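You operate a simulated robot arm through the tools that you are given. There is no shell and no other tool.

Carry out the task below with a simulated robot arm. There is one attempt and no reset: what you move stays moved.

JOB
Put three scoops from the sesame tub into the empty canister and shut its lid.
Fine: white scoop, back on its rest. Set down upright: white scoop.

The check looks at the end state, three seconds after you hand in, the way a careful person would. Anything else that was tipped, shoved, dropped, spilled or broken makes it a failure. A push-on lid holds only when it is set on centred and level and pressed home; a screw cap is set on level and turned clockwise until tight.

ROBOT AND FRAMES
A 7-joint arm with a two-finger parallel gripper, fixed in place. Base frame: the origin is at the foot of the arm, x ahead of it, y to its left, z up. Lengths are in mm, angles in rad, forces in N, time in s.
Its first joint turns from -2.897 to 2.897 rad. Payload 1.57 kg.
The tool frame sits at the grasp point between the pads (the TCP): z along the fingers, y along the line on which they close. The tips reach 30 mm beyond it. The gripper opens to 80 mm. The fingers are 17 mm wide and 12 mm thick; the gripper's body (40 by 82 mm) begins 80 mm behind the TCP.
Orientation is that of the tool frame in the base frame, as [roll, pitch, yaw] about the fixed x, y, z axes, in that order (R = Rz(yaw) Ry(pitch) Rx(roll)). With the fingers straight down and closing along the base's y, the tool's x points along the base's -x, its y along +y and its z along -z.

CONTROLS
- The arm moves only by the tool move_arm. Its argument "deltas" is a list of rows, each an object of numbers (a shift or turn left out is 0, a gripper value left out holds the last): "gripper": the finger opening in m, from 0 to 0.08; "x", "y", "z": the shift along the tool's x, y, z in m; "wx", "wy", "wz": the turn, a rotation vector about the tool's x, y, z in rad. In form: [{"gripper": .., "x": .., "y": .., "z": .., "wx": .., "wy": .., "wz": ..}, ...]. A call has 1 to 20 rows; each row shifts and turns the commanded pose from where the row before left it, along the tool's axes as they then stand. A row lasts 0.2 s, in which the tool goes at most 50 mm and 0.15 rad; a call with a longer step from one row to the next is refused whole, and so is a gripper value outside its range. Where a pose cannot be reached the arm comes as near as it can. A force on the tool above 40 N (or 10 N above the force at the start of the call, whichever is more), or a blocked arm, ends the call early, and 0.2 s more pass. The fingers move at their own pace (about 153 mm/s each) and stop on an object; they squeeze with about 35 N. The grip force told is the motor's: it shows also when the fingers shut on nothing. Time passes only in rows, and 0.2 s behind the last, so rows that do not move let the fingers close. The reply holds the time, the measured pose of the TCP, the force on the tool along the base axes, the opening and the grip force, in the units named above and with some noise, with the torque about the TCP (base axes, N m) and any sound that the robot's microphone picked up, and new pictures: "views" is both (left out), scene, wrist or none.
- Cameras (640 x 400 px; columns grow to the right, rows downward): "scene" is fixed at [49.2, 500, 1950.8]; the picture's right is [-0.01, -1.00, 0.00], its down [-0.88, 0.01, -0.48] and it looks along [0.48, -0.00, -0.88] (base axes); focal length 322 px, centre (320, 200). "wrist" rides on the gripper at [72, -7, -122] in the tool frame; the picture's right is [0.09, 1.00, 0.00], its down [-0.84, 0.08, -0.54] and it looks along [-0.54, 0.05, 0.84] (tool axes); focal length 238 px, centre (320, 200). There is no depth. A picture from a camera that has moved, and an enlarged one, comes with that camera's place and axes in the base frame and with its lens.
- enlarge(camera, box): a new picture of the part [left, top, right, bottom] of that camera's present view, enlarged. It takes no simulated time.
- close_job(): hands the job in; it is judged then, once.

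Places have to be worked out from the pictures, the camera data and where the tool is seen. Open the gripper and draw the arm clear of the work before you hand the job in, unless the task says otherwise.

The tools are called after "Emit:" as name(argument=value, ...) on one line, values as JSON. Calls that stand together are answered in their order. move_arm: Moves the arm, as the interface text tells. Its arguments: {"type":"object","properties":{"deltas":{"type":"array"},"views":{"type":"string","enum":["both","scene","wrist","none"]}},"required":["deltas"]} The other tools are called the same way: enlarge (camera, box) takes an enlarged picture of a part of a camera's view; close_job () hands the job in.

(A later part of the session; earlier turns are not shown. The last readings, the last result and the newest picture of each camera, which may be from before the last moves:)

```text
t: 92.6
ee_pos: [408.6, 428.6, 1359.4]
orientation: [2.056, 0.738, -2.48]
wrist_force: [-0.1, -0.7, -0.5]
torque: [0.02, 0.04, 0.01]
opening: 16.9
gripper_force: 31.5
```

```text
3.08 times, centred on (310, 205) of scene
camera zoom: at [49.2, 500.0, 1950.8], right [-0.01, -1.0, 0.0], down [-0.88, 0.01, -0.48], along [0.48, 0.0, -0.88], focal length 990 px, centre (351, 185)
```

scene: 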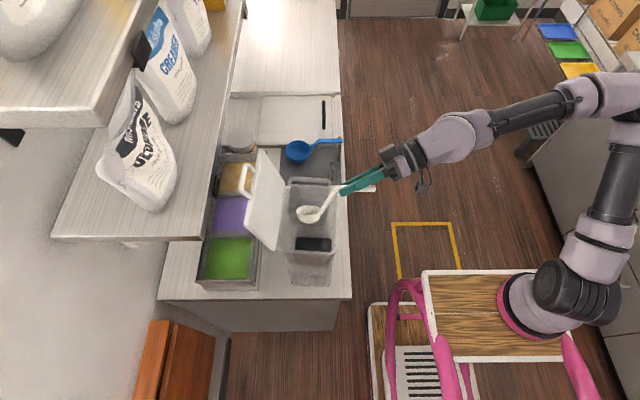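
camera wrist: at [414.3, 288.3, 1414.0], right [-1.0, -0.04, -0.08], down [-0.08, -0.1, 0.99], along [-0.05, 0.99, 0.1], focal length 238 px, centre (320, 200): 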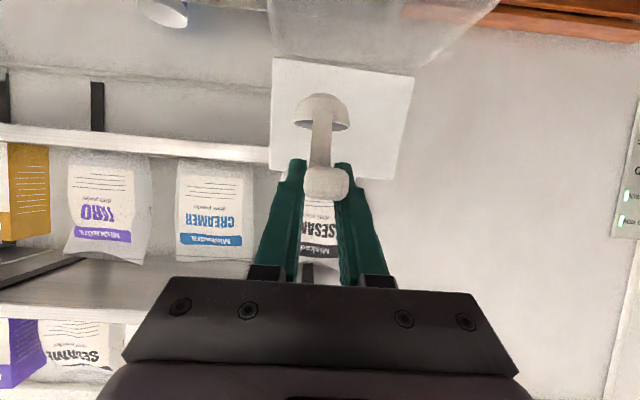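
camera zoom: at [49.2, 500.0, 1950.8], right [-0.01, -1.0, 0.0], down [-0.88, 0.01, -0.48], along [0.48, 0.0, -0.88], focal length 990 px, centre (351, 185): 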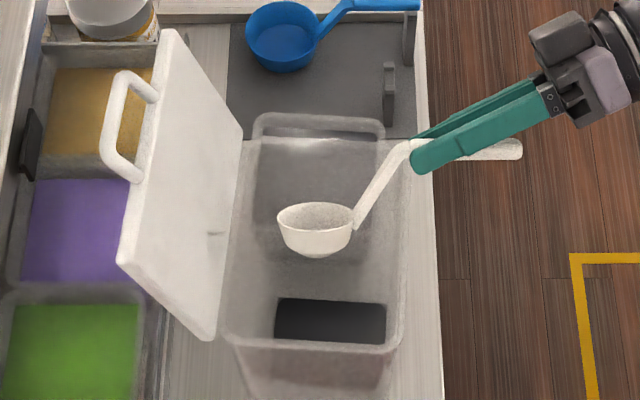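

Three scoops are in and the cup is empty. I level the scoop, rise, and carry it back over its rest, shifting +y only once past the lid.

Emit:
move_arm(deltas=[{"wx": 0.0652, "wz": -0.1281}, {"wx": 0.0652, "wz": -0.1281}, {"wx": 0.0652, "wz": -0.1281}, {"wx": 0.0652, "wz": -0.1281}, {"wx": 0.0652, "wz": -0.1281}, {"x": -0.0134, "z": -0.0068}, {"x": -0.0223, "z": -0.0113}, {"x": -0.0196, "z": -0.01}, {"y": -0.015}, {"y": -0.03}, {"y": -0.03}, {"y": -0.03}, {"y": -0.03}, {"y": -0.03, "x": -0.005, "z": 0.0099}, {"y": -0.03, "x": -0.005, "z": 0.0099}, {"y": -0.03, "x": -0.005, "z": 0.0099}, {"y": -0.03, "x": -0.005, "z": 0.0099}, {"y": -0.02, "x": -0.005, "z": 0.0099}, {"y": -0.011, "x": -0.005, "z": 0.0099}, {}])

Emit:
enlarge(camera="scene", box=[230, 60, 390, 200])

```text
t: 96.8
ee_pos: [694.2, 496.5, 1422.6]
orientation: [-3.133, 1.1, -1.565]
wrist_force: [0.1, 0.2, 0.7]
torque: [-0.01, -0.03, 0.01]
opening: 17.0
gripper_force: 31.8
camera wrist: at [699.8, 354.3, 1413.1], right [-1.0, -0.04, -0.09], down [-0.08, -0.1, 0.99], along [-0.05, 0.99, 0.1], focal length 238 px, centre (320, 200)
```

scene: 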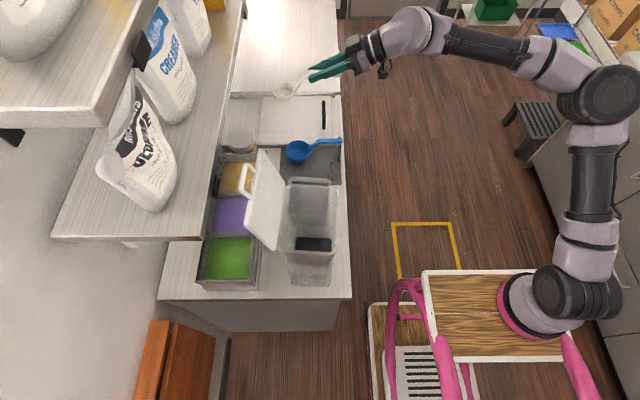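
wrist: 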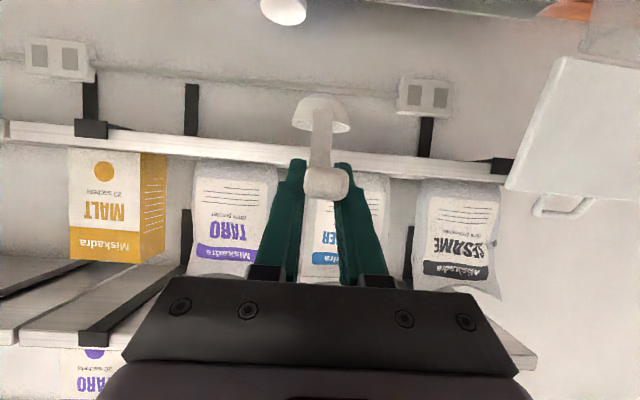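

```text
2.86 times, centred on (310, 130) of scene
camera zoom: at [49.2, 500.0, 1950.8], right [-0.01, -1.0, 0.0], down [-0.88, 0.01, -0.48], along [0.48, 0.0, -0.88], focal length 919 px, centre (349, 400)
```

zoom: 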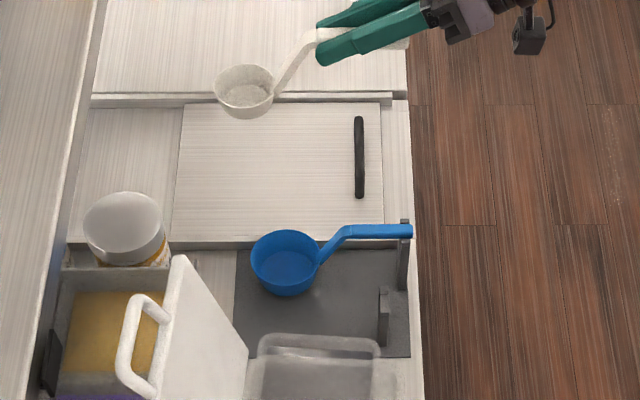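

Now straight down toward the rest, stopping about 40 mm above the seating height.

Emit:
move_arm(deltas=[{"x": 0.0178, "z": 0.0091}, {"x": 0.0312, "z": 0.0159}, {"x": 0.0312, "z": 0.0159}, {"x": 0.0312, "z": 0.0159}, {"x": 0.0312, "z": 0.0159}, {"x": 0.0312, "z": 0.0159}, {"x": 0.0312, "z": 0.0159}, {"x": 0.0312, "z": 0.0159}, {"x": 0.0312, "z": 0.0159}, {"x": 0.0267, "z": 0.0136}, {"x": 0.0134, "z": 0.0068}, {}])

Emit:
enlarge(camera="wrist", box=[240, 40, 420, 210])

Emit:
enlarge(camera="scene", box=[280, 130, 360, 185])

```text
t: 99.4
ee_pos: [695.8, 494.0, 1078.7]
orientation: [-3.135, 1.1, -1.564]
wrist_force: [-0.3, -0.1, 0.1]
torque: [-0.03, 0.0, 0.0]
opening: 17.0
gripper_force: 32.0
camera wrist: at [702.0, 354.2, 1069.4], right [-1.0, -0.04, -0.09], down [-0.08, -0.1, 0.99], along [-0.05, 0.99, 0.1], focal length 238 px, centre (320, 200)
```

scene: 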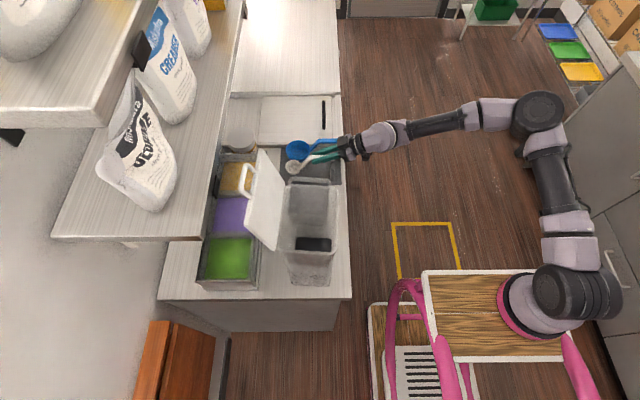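
wrist: 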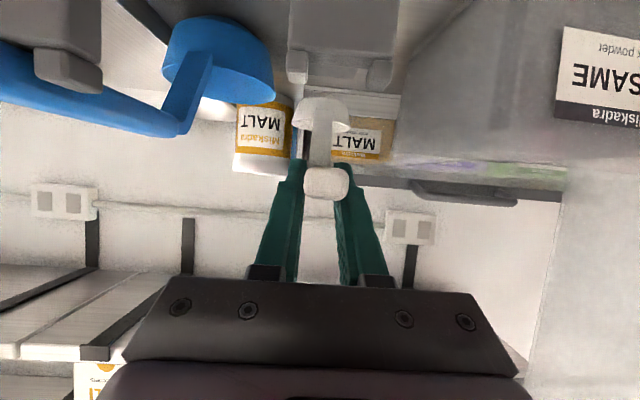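

```text
2.35 times, centred on (330, 125) of wrist
camera zoom: at [702.0, 354.2, 1069.4], right [-1.0, -0.04, -0.09], down [-0.08, -0.1, 0.99], along [-0.05, 0.99, 0.1], focal length 561 px, centre (296, 376)
```

zoom: 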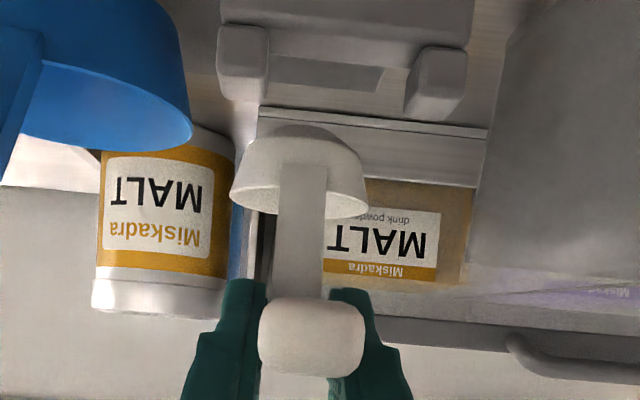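

```text
7.27 times, centred on (320, 158) of scene
camera zoom: at [49.2, 500.0, 1950.8], right [-0.01, -1.0, 0.0], down [-0.88, 0.01, -0.48], along [0.48, 0.0, -0.88], focal length 2339 px, centre (320, 509)
```

zoom: 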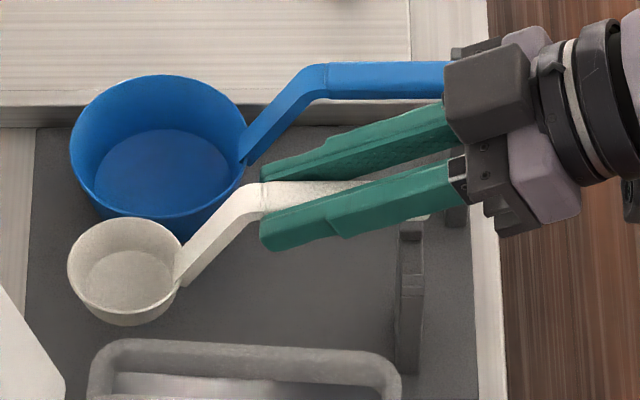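

The slot centre is x≈693.8 while the handle is at about 695.4; I correct −1.6 mm in x, +1.6 mm in y, and lower further.

Emit:
move_arm(deltas=[{"y": 0.0016, "x": -0.0007, "z": 0.0014}, {"x": 0.0089, "z": 0.0045}, {"x": 0.0089, "z": 0.0045}, {"x": 0.0071, "z": 0.0036}, {}])

Emit:
enlarge(camera="wrist", box=[240, 40, 420, 210])

Emit:
enlarge(camera="scene", box=[280, 130, 360, 185])

```text
t: 100.6
ee_pos: [694.1, 496.6, 1050.9]
orientation: [-3.137, 1.099, -1.566]
wrist_force: [0.1, 0.7, 0.1]
torque: [0.01, -0.04, 0.0]
opening: 16.9
gripper_force: 32.5
camera wrist: at [700.2, 356.0, 1041.3], right [-1.0, -0.04, -0.08], down [-0.08, -0.1, 0.99], along [-0.05, 0.99, 0.1], focal length 238 px, centre (320, 200)
```

scene: 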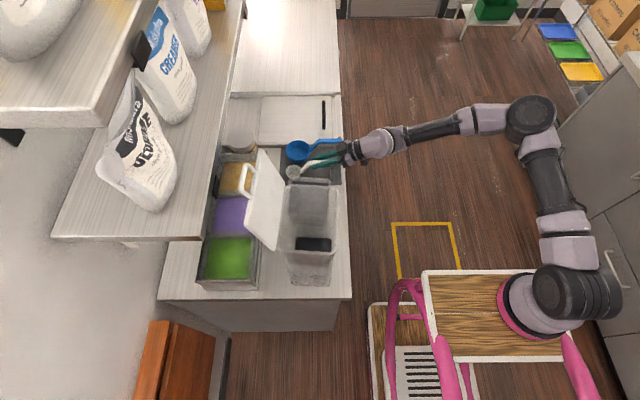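
wrist: 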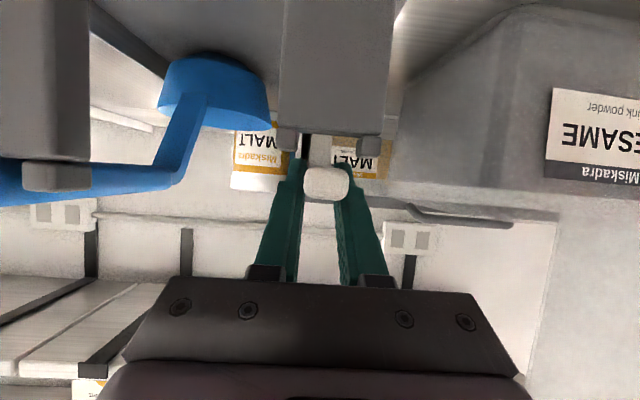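

```text
2.35 times, centred on (330, 125) of wrist
camera zoom: at [700.2, 356.0, 1041.3], right [-1.0, -0.04, -0.08], down [-0.08, -0.1, 0.99], along [-0.05, 0.99, 0.1], focal length 561 px, centre (296, 376)
```

zoom: 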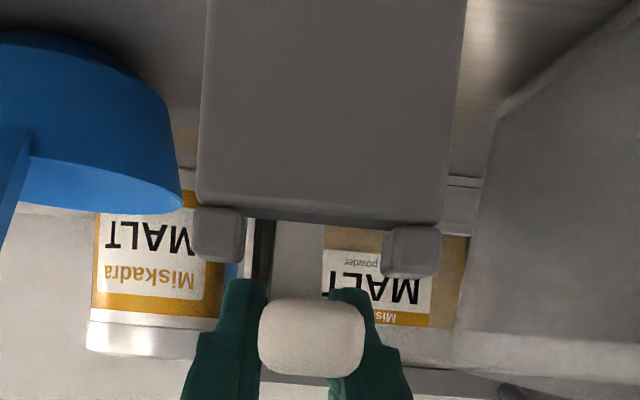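

```text
7.27 times, centred on (320, 158) of scene
camera zoom: at [49.2, 500.0, 1950.8], right [-0.01, -1.0, 0.0], down [-0.88, 0.01, -0.48], along [0.48, 0.0, -0.88], focal length 2339 px, centre (320, 509)
```

zoom: 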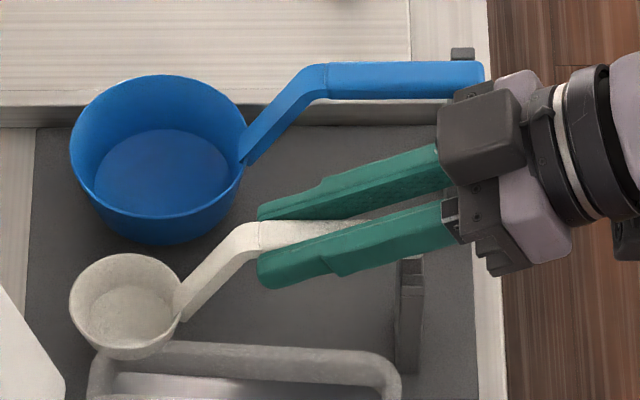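

Handle is centred between the prongs. I lower the last ~15 mm in small steps.

Emit:
move_arm(deltas=[{"x": 0.0036, "z": 0.0018}, {"x": 0.0036, "z": 0.0018}, {"x": 0.0027, "z": 0.0014}, {"x": 0.0018, "z": 0.0009}, {}])

Emit:
enlarge(camera="wrist", box=[240, 40, 420, 210])

Emit:
enlarge(camera="scene", box=[280, 130, 360, 185])

```text
t: 101.8
ee_pos: [693.5, 495.2, 1037.5]
orientation: [-3.136, 1.099, -1.565]
wrist_force: [-0.3, -0.4, -1.1]
torque: [-0.02, 0.0, -0.01]
opening: 16.6
gripper_force: 31.5
camera wrist: at [699.0, 356.0, 1028.4], right [-1.0, -0.04, -0.08], down [-0.08, -0.1, 0.99], along [-0.05, 0.99, 0.1], focal length 238 px, centre (320, 200)
```

scene: 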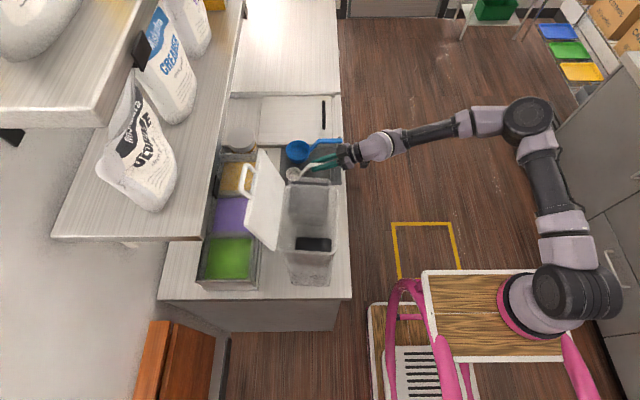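
wrist: 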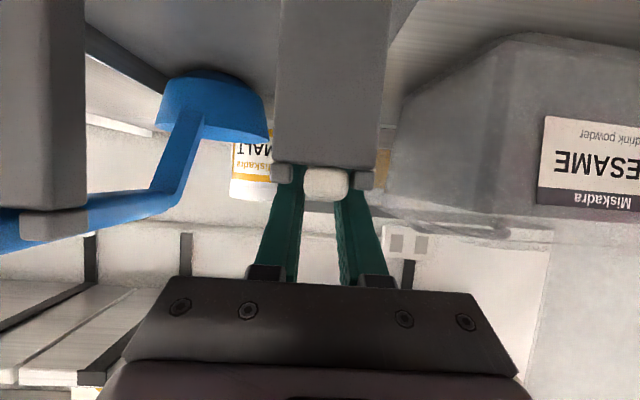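

```text
2.35 times, centred on (330, 125) of wrist
camera zoom: at [699.0, 356.0, 1028.4], right [-1.0, -0.04, -0.08], down [-0.08, -0.1, 0.99], along [-0.05, 0.99, 0.1], focal length 561 px, centre (296, 376)
```

zoom: 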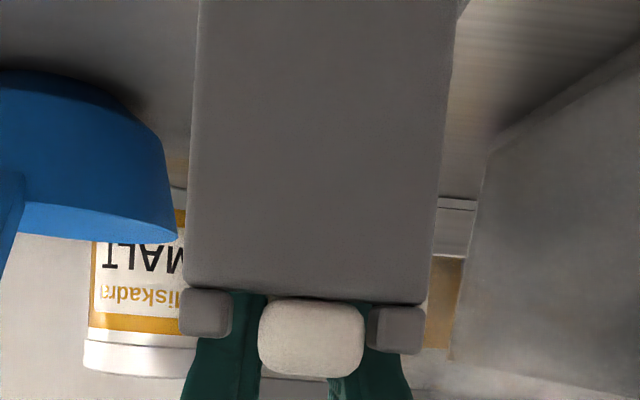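

```text
7.27 times, centred on (320, 158) of scene
camera zoom: at [49.2, 500.0, 1950.8], right [-0.01, -1.0, 0.0], down [-0.88, 0.01, -0.48], along [0.48, 0.0, -0.88], focal length 2339 px, centre (320, 509)
```

zoom: 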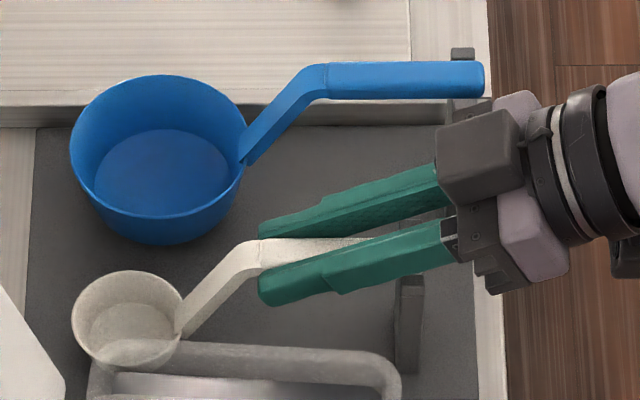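

Almost seated; comparing with the original picture the scoop is ~3 mm too far in +y, so I shift −3 mm and lower the last 2–3 mm until contact.

Emit:
move_arm(deltas=[{"x": 0.0014, "z": -0.0027}, {"x": 0.0013, "z": 0.0007}, {"x": 0.0013, "z": 0.0007}, {}])

Emit:
enlarge(camera="scene", box=[280, 130, 360, 185])

Emit:
enlarge(camera="wrist", box=[240, 40, 420, 210])

```text
t: 102.8
ee_pos: [693.6, 494.1, 1036.0]
orientation: [-3.131, 1.102, -1.564]
wrist_force: [-1.3, -0.1, 19.0]
torque: [-0.6, 0.01, 0.01]
opening: 17.0
gripper_force: 32.1
camera wrist: at [699.3, 353.4, 1027.6], right [-1.0, -0.04, -0.09], down [-0.08, -0.11, 0.99], along [-0.05, 0.99, 0.1], focal length 238 px, centre (320, 200)
```

scene: 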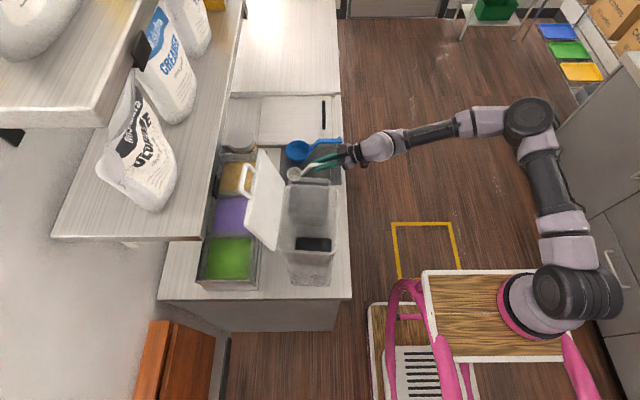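
wrist: 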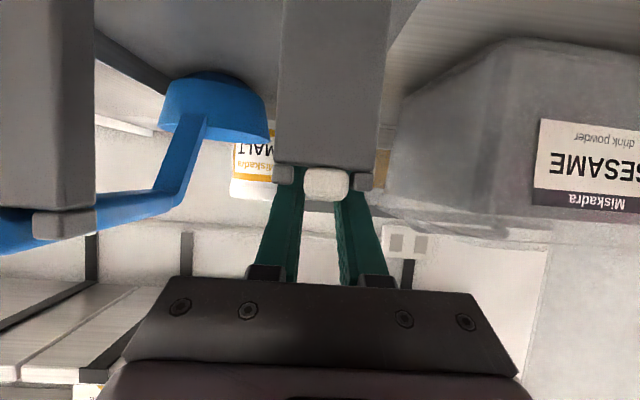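

```text
7.27 times, centred on (320, 158) of scene
camera zoom: at [49.2, 500.0, 1950.8], right [-0.01, -1.0, 0.0], down [-0.88, 0.01, -0.48], along [0.48, 0.0, -0.88], focal length 2339 px, centre (320, 509)
```

zoom: 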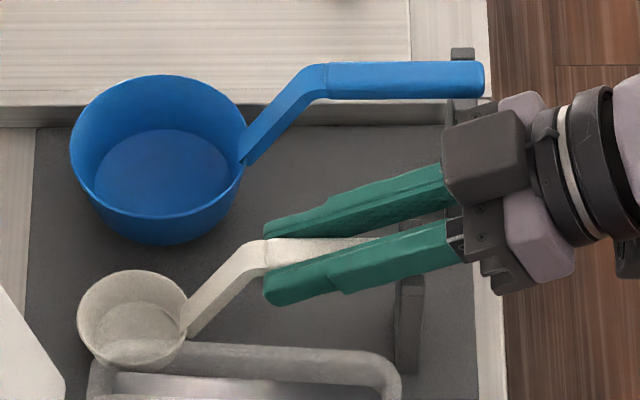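

```text
2.35 times, centred on (330, 125) of wrist
camera zoom: at [699.3, 353.4, 1027.6], right [-1.0, -0.04, -0.09], down [-0.08, -0.11, 0.99], along [-0.05, 0.99, 0.1], focal length 561 px, centre (296, 376)
```

zoom: 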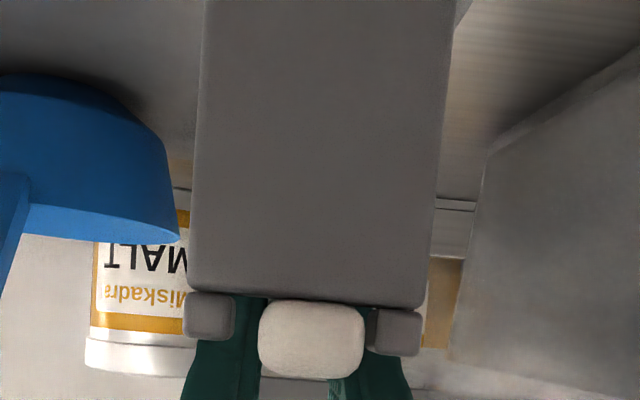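

Contact with the post (19 N). I ease off 1.5 mm and open the fingers slowly.

Emit:
move_arm(deltas=[{"x": -0.0013, "z": -0.0007}, {}, {"gripper": 0.022}, {"gripper": 0.03}, {"gripper": 0.045}, {}, {}])

Emit:
enlarge(camera="scene", box=[280, 130, 360, 185])

Emit:
enlarge(camera="wrist", box=[240, 40, 420, 210])

```text
t: 104.4
ee_pos: [694.5, 493.4, 1036.3]
orientation: [-3.137, 1.099, -1.564]
wrist_force: [-0.1, -0.3, -0.6]
torque: [-0.01, -0.01, 0.01]
opening: 45.1
gripper_force: 0.1
camera wrist: at [699.3, 353.1, 1027.6], right [-1.0, -0.04, -0.08], down [-0.08, -0.1, 0.99], along [-0.05, 0.99, 0.1], focal length 238 px, centre (320, 200)
```

scene: 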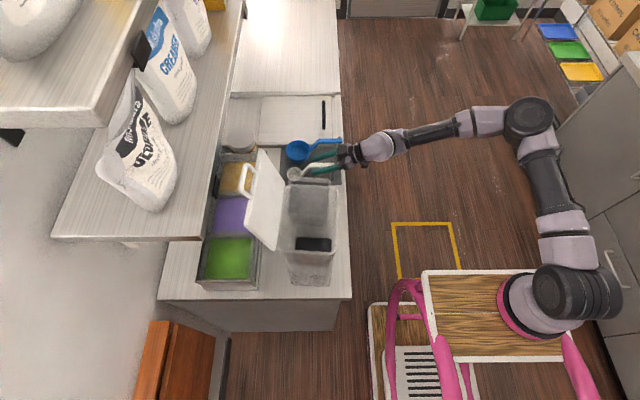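
wrist: 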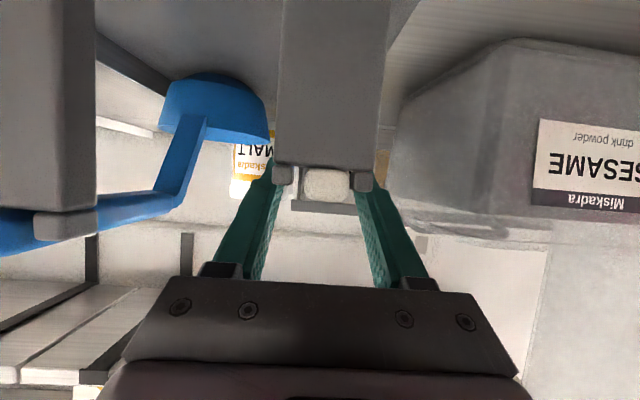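

```text
7.27 times, centred on (320, 158) of scene
camera zoom: at [49.2, 500.0, 1950.8], right [-0.01, -1.0, 0.0], down [-0.88, 0.01, -0.48], along [0.48, 0.0, -0.88], focal length 2339 px, centre (320, 509)
```

zoom: 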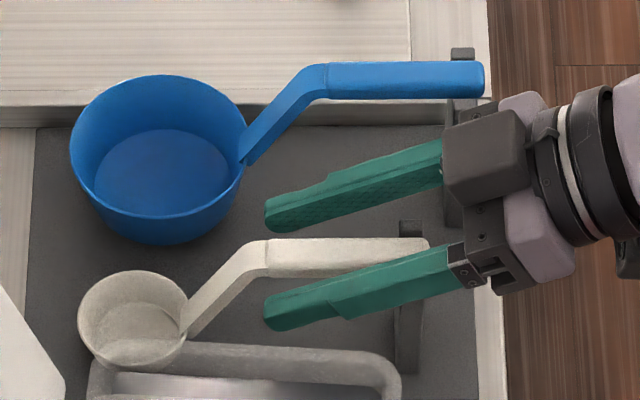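

```text
2.35 times, centred on (330, 125) of wrist
camera zoom: at [699.3, 353.1, 1027.6], right [-1.0, -0.04, -0.08], down [-0.08, -0.1, 0.99], along [-0.05, 0.99, 0.1], focal length 561 px, centre (296, 376)
```

zoom: 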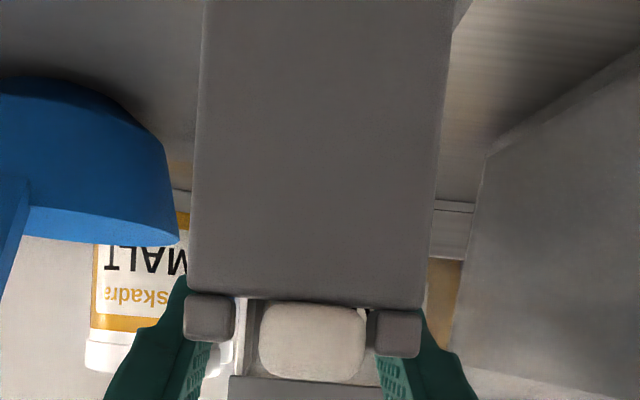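

The scoop sits upright on its rest, just as at the start. I back the fingers out along the tool axis and check it before rising.

Emit:
move_arm(deltas=[{"z": -0.015}, {"z": -0.025}, {"z": -0.025}, {"z": -0.025}, {"x": -0.0178, "z": -0.0091}, {"x": -0.0334, "z": -0.017}])

Emit:
enlarge(camera="scene", box=[280, 130, 360, 185])

Emit:
enlarge(camera="wrist", box=[220, 0, 420, 150])

```text
t: 105.8
ee_pos: [692.7, 413.5, 1134.6]
orientation: [-3.137, 1.099, -1.566]
wrist_force: [0.2, 0.1, 0.3]
torque: [0.01, 0.01, 0.03]
opening: 45.3
gripper_force: 0.1
camera wrist: at [698.7, 272.8, 1125.3], right [-1.0, -0.04, -0.08], down [-0.08, -0.1, 0.99], along [-0.05, 0.99, 0.1], focal length 238 px, centre (320, 200)
```

scene: 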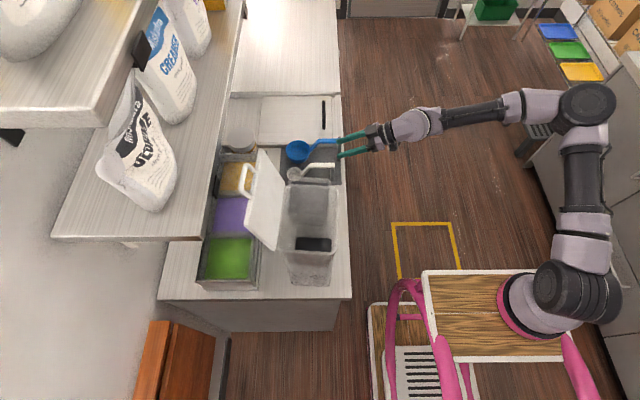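
wrist: 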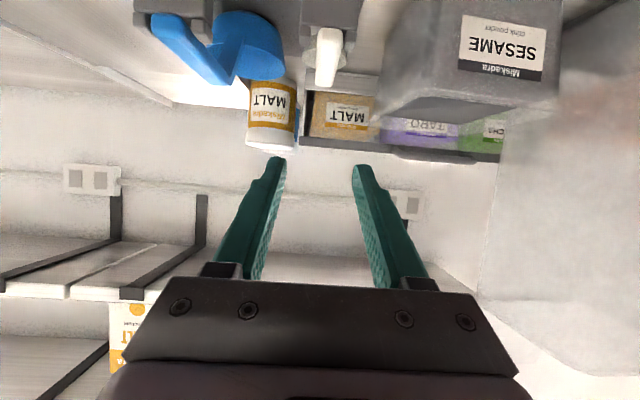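

```text
7.27 times, centred on (320, 158) of scene
camera zoom: at [49.2, 500.0, 1950.8], right [-0.01, -1.0, 0.0], down [-0.88, 0.01, -0.48], along [0.48, 0.0, -0.88], focal length 2339 px, centre (320, 509)
```

zoom: 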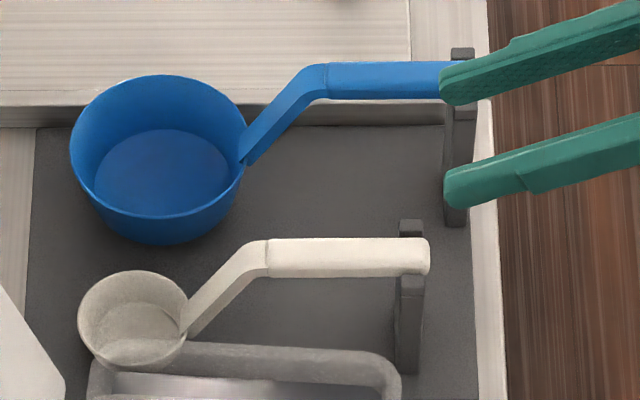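

```text
2.67 times, centred on (320, 75) of wrist
camera zoom: at [698.7, 272.8, 1125.3], right [-1.0, -0.04, -0.08], down [-0.08, -0.1, 0.99], along [-0.05, 0.99, 0.1], focal length 636 px, centre (320, 533)
```

zoom: 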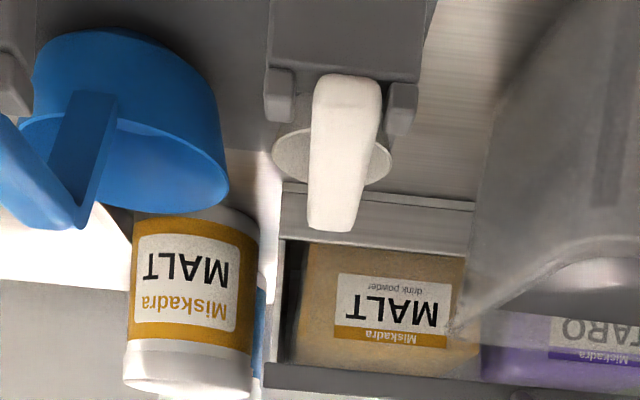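

The scoop is properly back on its rest. Now for the lid: I rise and draw inward to a free spot in front of the canister, and turn the tool to point straight down.

Emit:
move_arm(deltas=[{"x": -0.0258, "z": -0.0221, "y": 0.026}, {"x": -0.0258, "z": -0.0221, "y": 0.026}, {"x": -0.0258, "z": -0.0221, "y": 0.026}, {"x": -0.0258, "z": -0.0221, "y": 0.026}, {"x": -0.0258, "z": -0.0221, "y": 0.026}, {"x": -0.0258, "z": -0.0221, "y": 0.026}, {"x": -0.0258, "z": -0.0221, "y": 0.026}, {"x": -0.0258, "z": -0.0221, "y": 0.026}, {"x": -0.0258, "z": -0.0221, "y": 0.026}, {"x": -0.0258, "z": -0.0221, "y": 0.026}, {"wy": 0.1373}, {"wy": 0.1373}, {"wy": 0.1373}, {"wy": 0.1373}, {"wy": 0.1373}, {"wy": 0.1373}, {"wy": 0.1373}, {"wy": 0.1373}, {}])

```text
t: 109.8
ee_pos: [433.4, 334.1, 1464.7]
orientation: [-3.136, 0.0, -1.573]
wrist_force: [0.6, -0.1, 0.3]
torque: [0.02, -0.02, 0.02]
opening: 44.7
gripper_force: 0.1
camera wrist: at [438.4, 262.7, 1586.1], right [-1.0, -0.09, 0.0], down [-0.08, 0.84, 0.54], along [-0.05, 0.54, -0.84], focal length 238 px, centre (320, 200)
```

scene: 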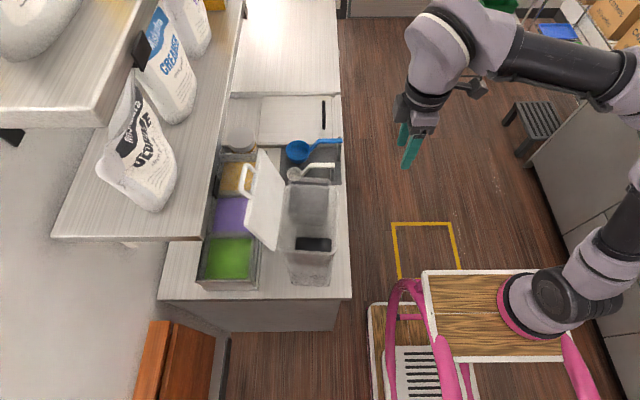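
wrist: 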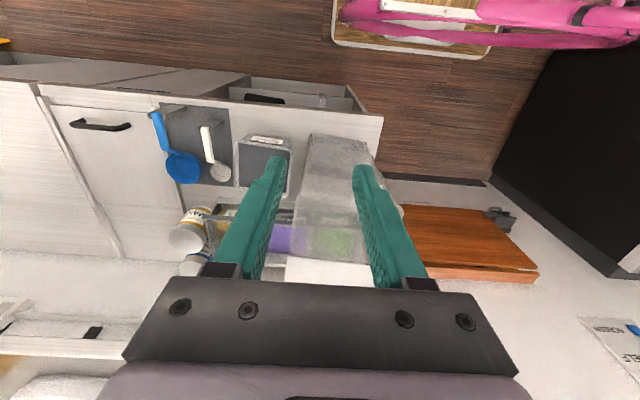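

Next I turn the tool a quarter turn so its fingers close along base y, and move toward x≈318.

Emit:
move_arm(deltas=[{"wz": 0.1428}, {"wz": 0.1428}, {"wz": 0.1428}, {"wz": 0.1428}, {"wz": 0.1428}, {"wz": 0.1428}, {"wz": 0.1428}, {"wz": 0.1428}, {"wz": 0.1428}, {"wz": 0.1428}, {"wz": 0.1428}, {"x": 0.038}, {"x": 0.038}, {"x": 0.038}, {}])

Emit:
enlarge(camera="wrist", box=[300, 100, 620, 300])

```text
t: 113.0
ee_pos: [319.0, 333.2, 1463.1]
orientation: [3.14, 0.002, -3.141]
wrist_force: [0.4, -0.2, 0.1]
torque: [-0.01, 0.0, 0.02]
opening: 45.2
gripper_force: 0.1
camera wrist: at [245.4, 327.4, 1585.2], right [-0.09, 1.0, 0.0], down [0.84, 0.08, 0.54], along [0.54, 0.05, -0.84], focal length 238 px, centre (320, 200)
```

scene: 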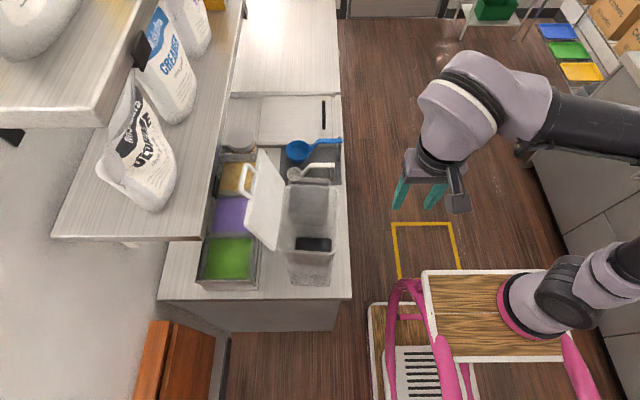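
wrist: 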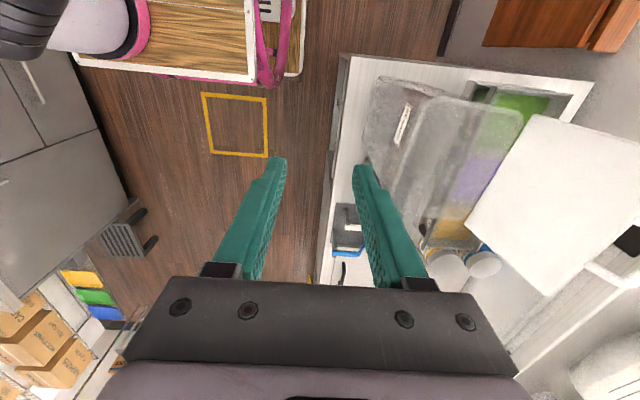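

```text
2.00 times, centred on (460, 200) of wrist
camera zoom: at [245.4, 327.4, 1585.2], right [-0.09, 1.0, 0.0], down [0.84, 0.08, 0.54], along [0.54, 0.05, -0.84], focal length 477 px, centre (40, 200)
```

zoom: 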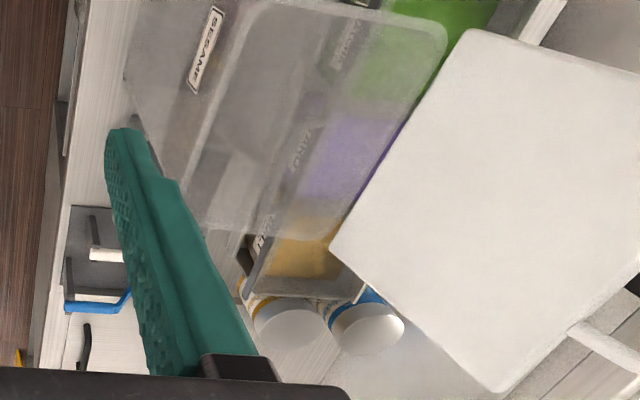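

From this view the lid's free edge is at about y≈623–638, z≈1408, hinge near y≈588, z≈1280. I'll open fully, tilt the tool 0.5 rad toward +y, and come to a point above the near part of the lid's free edge (x≈318), clear of its handle.

Emit:
move_arm(deltas=[{"gripper": 0.08, "wx": -0.125}, {"wx": -0.125}, {"wx": -0.125}, {"wx": -0.125}, {"y": 0.0388, "z": 0.02}, {"y": 0.0388, "z": 0.02}, {"y": 0.0388, "z": 0.02}, {"y": 0.0388, "z": 0.02}, {"y": 0.0388, "z": 0.02}, {}])

Emit:
enlarge(camera="scene", box=[200, 120, 400, 280])

```text
t: 115.2
ee_pos: [320.6, 552.6, 1469.9]
orientation: [2.641, 0.001, 3.141]
wrist_force: [0.4, -0.3, -0.5]
torque: [-0.02, -0.01, -0.01]
opening: 80.1
gripper_force: 0.0
camera wrist: at [248.1, 490.2, 1573.2], right [-0.09, 0.87, 0.48], down [0.84, -0.19, 0.51], along [0.54, 0.45, -0.71], focal length 238 px, centre (320, 200)
```

scene: 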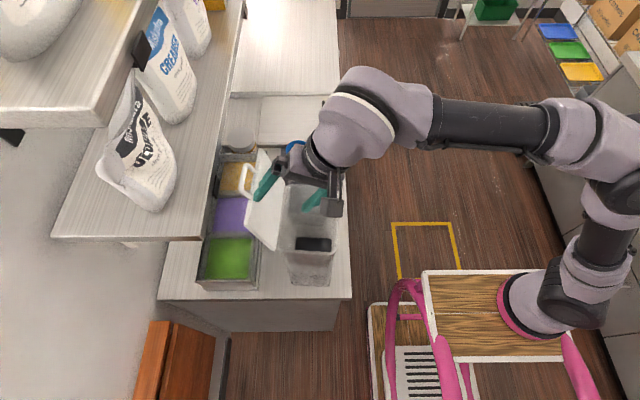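
wrist: 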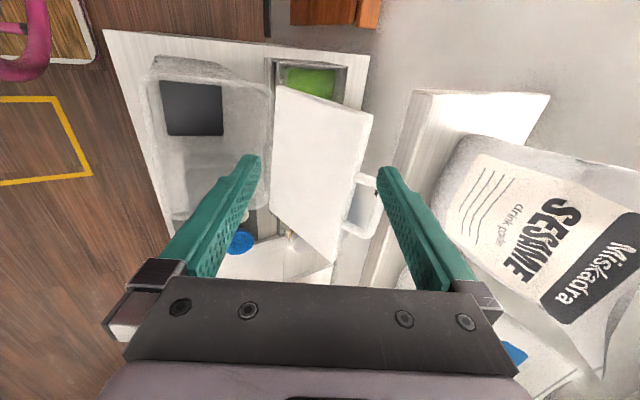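

```text
2.50 times, centred on (300, 200) of scene
camera zoom: at [49.2, 500.0, 1950.8], right [-0.01, -1.0, 0.0], down [-0.88, 0.01, -0.48], along [0.48, 0.0, -0.88], focal length 804 px, centre (370, 200)
```

zoom: 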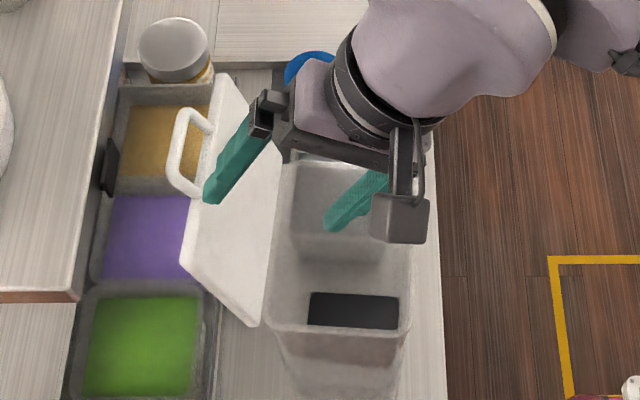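

Excellent view: lid free edge runs from (297,639) to (473,623) at z≈1408, handle at x≈355–425. I move to straddle the free edge at x≈320 with the outer finger behind it.

Emit:
move_arm(deltas=[{"y": 0.0195, "z": 0.0163}, {"y": 0.0195, "z": 0.0163}, {"z": 0.015}, {"z": 0.015}, {}])

Emit:
enlarge(camera="wrist", box=[200, 60, 440, 280])

Emit:
enlarge(camera="scene", box=[200, 120, 400, 280])

```text
t: 116.4
ee_pos: [318.0, 618.0, 1432.9]
orientation: [2.642, 0.004, -3.141]
wrist_force: [0.1, 0.2, 0.5]
torque: [0.02, 0.06, -0.02]
opening: 80.2
gripper_force: 0.0
camera wrist: at [245.7, 554.3, 1536.0], right [-0.09, 0.87, 0.48], down [0.84, -0.19, 0.52], along [0.54, 0.45, -0.71], focal length 238 px, centre (320, 200)
```

scene: 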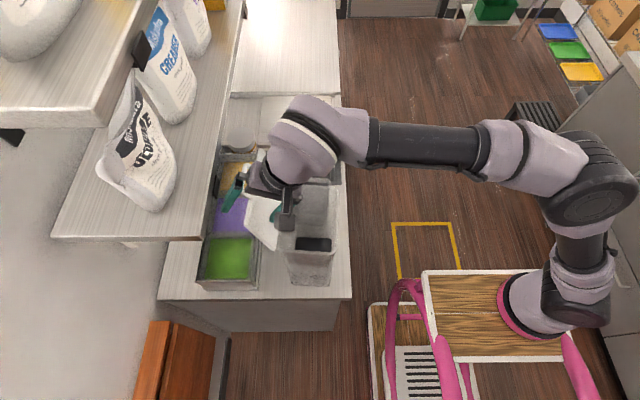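
wrist: 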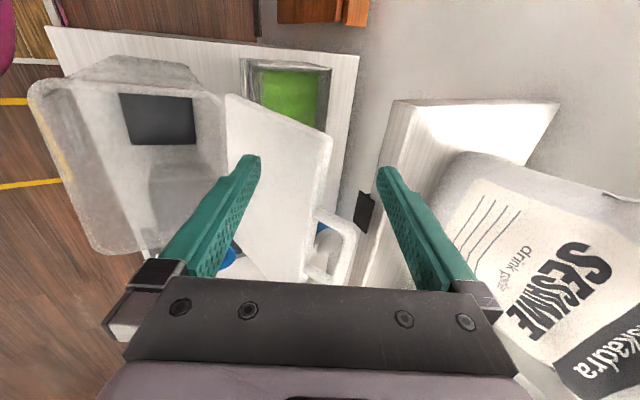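

```text
1.82 times, centred on (320, 170) of wrist
camera zoom: at [245.7, 554.3, 1536.0], right [-0.09, 0.87, 0.48], down [0.84, -0.19, 0.52], along [0.54, 0.45, -0.71], focal length 433 px, centre (320, 254)
```

zoom: 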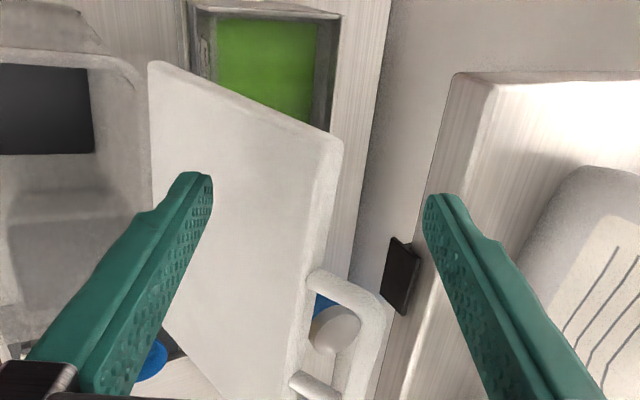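

```text
2.50 times, centred on (300, 200) of scene
camera zoom: at [49.2, 500.0, 1950.8], right [-0.01, -1.0, 0.0], down [-0.88, 0.01, -0.48], along [0.48, 0.0, -0.88], focal length 804 px, centre (370, 200)
```

zoom: 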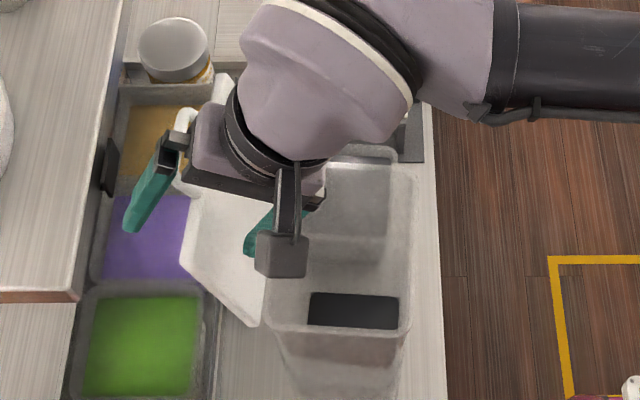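

The free edge is between the fingers. I lower ~19 mm so the outer finger tip is behind the lid, then draw toward −y so that finger meets the outer face and starts swinging the lid up.

Emit:
move_arm(deltas=[{"z": 0.0192}, {"y": -0.0156, "z": -0.0017}, {"y": -0.0156, "z": -0.0017}, {"y": -0.0059, "z": -0.0049}, {"y": -0.0059, "z": -0.0049}])

Emit:
enlarge(camera="wrist", box=[200, 60, 440, 280])

Emit:
enlarge(camera="scene", box=[200, 120, 400, 280])

```text
t: 117.6
ee_pos: [318.6, 581.3, 1407.7]
orientation: [2.642, 0.004, -3.14]
wrist_force: [0.1, 0.5, 0.3]
torque: [-0.02, 0.0, -0.03]
opening: 80.3
gripper_force: 0.0
camera wrist: at [246.8, 519.1, 1510.3], right [-0.09, 0.87, 0.48], down [0.84, -0.19, 0.52], along [0.54, 0.45, -0.71], focal length 238 px, centre (320, 200)
```

scene: 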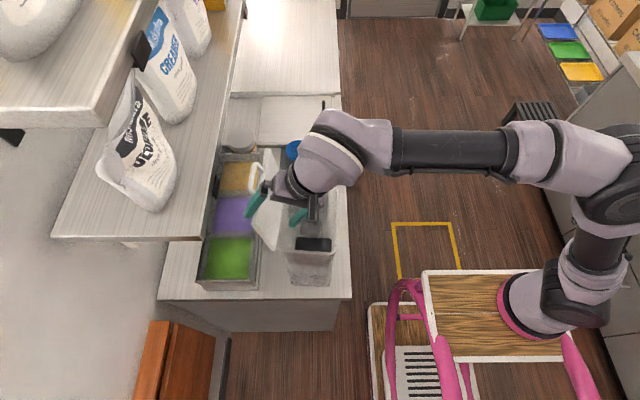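
wrist: 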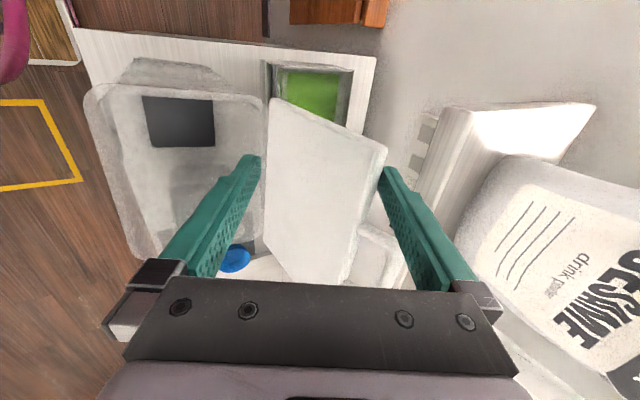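

```text
1.82 times, centred on (320, 170) of wrist
camera zoom: at [246.8, 519.1, 1510.3], right [-0.09, 0.87, 0.48], down [0.84, -0.19, 0.52], along [0.54, 0.45, -0.71], focal length 433 px, centre (320, 254)
```

zoom: 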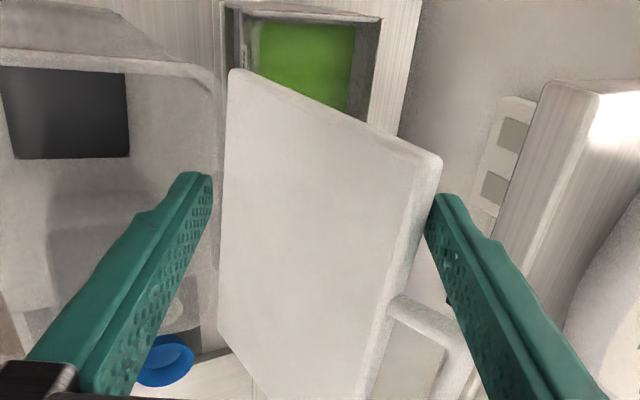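

```text
2.50 times, centred on (300, 200) of scene
camera zoom: at [49.2, 500.0, 1950.8], right [-0.01, -1.0, 0.0], down [-0.88, 0.01, -0.48], along [0.48, 0.0, -0.88], focal length 804 px, centre (370, 200)
```

zoom: 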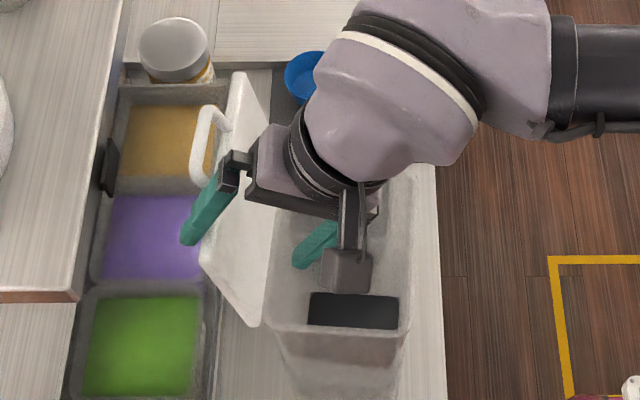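

The lid follows (now ≈102°). I draw it to about 95°, then close the gap to ~36 mm so both fingers capture the edge as it passes vertical.

Emit:
move_arm(deltas=[{"y": -0.006, "z": -0.0047}, {"y": -0.006, "z": -0.0047}, {"gripper": 0.072}, {"gripper": 0.064}, {"gripper": 0.056}, {"gripper": 0.048}, {"gripper": 0.04}, {}])

Emit:
enlarge(camera="wrist", box=[200, 60, 440, 280])

Emit:
enlarge(camera="scene", box=[200, 120, 400, 280])

```text
t: 119.4
ee_pos: [319.1, 566.9, 1409.4]
orientation: [2.639, 0.004, 3.141]
wrist_force: [-0.2, -0.4, 0.9]
torque: [0.02, -0.01, 0.03]
opening: 39.9
gripper_force: 0.1
camera wrist: at [246.0, 503.7, 1512.6], right [-0.09, 0.87, 0.48], down [0.84, -0.19, 0.52], along [0.54, 0.45, -0.71], focal length 238 px, centre (320, 200)
```

scene: 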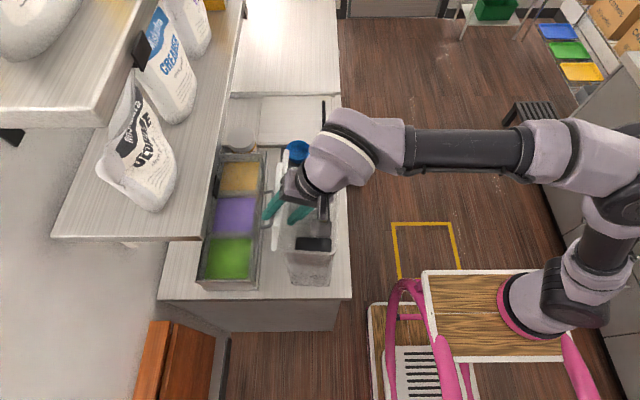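
wrist: 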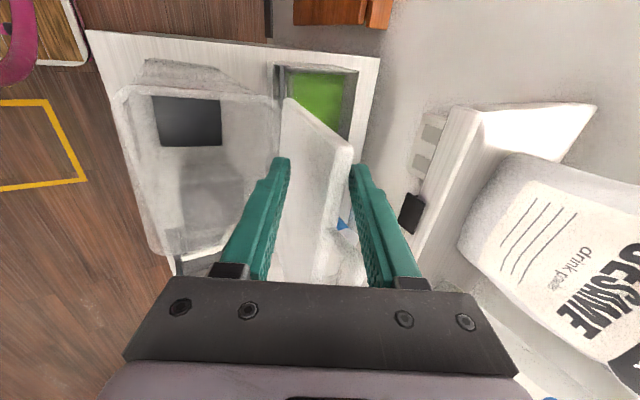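

```text
1.82 times, centred on (320, 170) of wrist
camera zoom: at [246.0, 503.7, 1512.6], right [-0.09, 0.87, 0.48], down [0.84, -0.19, 0.52], along [0.54, 0.45, -0.71], focal length 433 px, centre (320, 254)
```

zoom: 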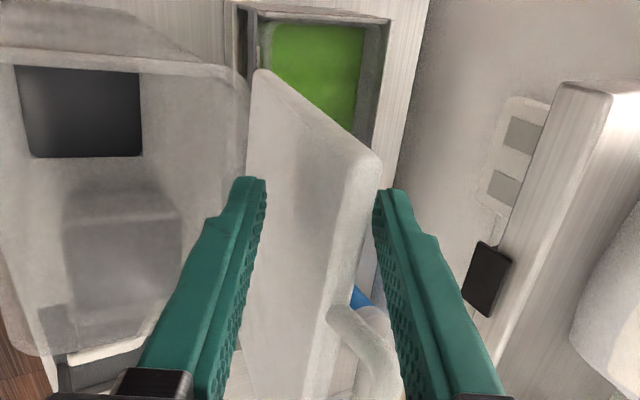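

```text
2.50 times, centred on (300, 200) of scene
camera zoom: at [49.2, 500.0, 1950.8], right [-0.01, -1.0, 0.0], down [-0.88, 0.01, -0.48], along [0.48, 0.0, -0.88], focal length 804 px, centre (370, 200)
```

zoom: 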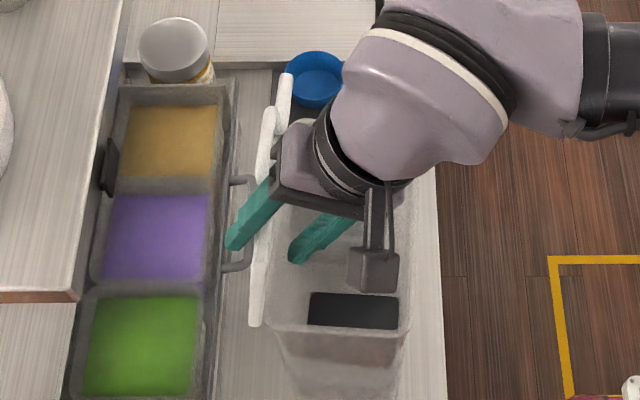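

The lid is now about vertical and captured between the fingers. I continue along the arc toward about 61°.

Emit:
move_arm(deltas=[{"y": -0.0059, "z": -0.01}, {"y": -0.0078, "z": -0.0014}, {"y": -0.0078, "z": -0.0014}, {"y": -0.0078, "z": -0.0014}, {"y": -0.0078, "z": -0.0014}, {}])

Emit:
enlarge(camera="wrist", box=[200, 60, 440, 280])

Emit:
enlarge(camera="scene", box=[200, 120, 400, 280])

```text
t: 120.8
ee_pos: [317.8, 526.7, 1404.9]
orientation: [2.641, 0.003, 3.141]
wrist_force: [0.5, 0.0, 0.7]
torque: [0.0, -0.01, 0.01]
opening: 40.4
gripper_force: 0.4
camera wrist: at [246.0, 463.1, 1508.6], right [-0.09, 0.87, 0.48], down [0.84, -0.19, 0.52], along [0.54, 0.45, -0.71], focal length 238 px, centre (320, 200)
```

scene: 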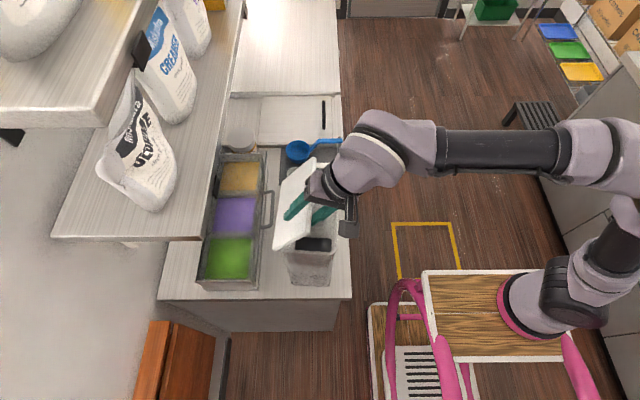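
wrist: 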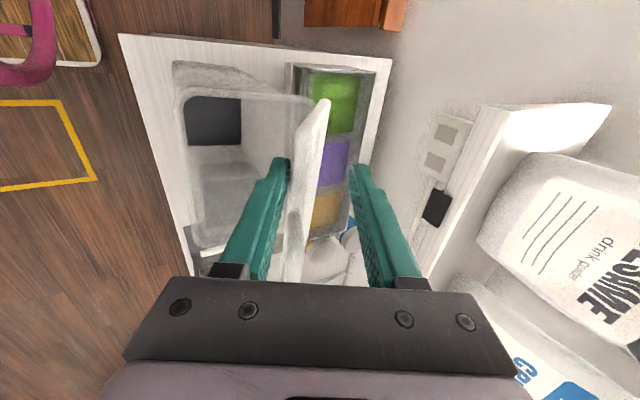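

```text
1.82 times, centred on (320, 170) of wrist
camera zoom: at [246.0, 463.1, 1508.6], right [-0.09, 0.87, 0.48], down [0.84, -0.19, 0.52], along [0.54, 0.45, -0.71], focal length 433 px, centre (320, 254)
```

zoom: 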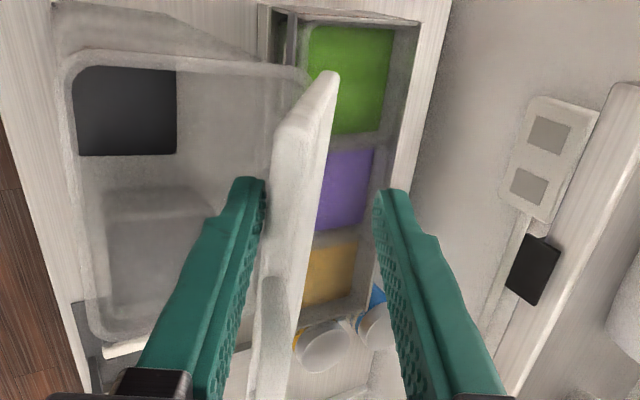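

```text
2.50 times, centred on (300, 200) of scene
camera zoom: at [49.2, 500.0, 1950.8], right [-0.01, -1.0, 0.0], down [-0.88, 0.01, -0.48], along [0.48, 0.0, -0.88], focal length 804 px, centre (370, 200)
```

zoom: 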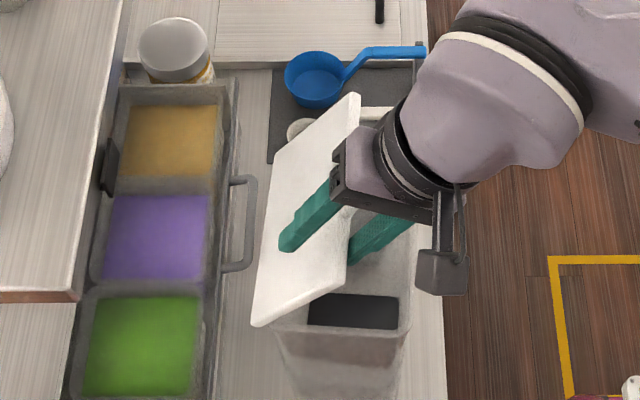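

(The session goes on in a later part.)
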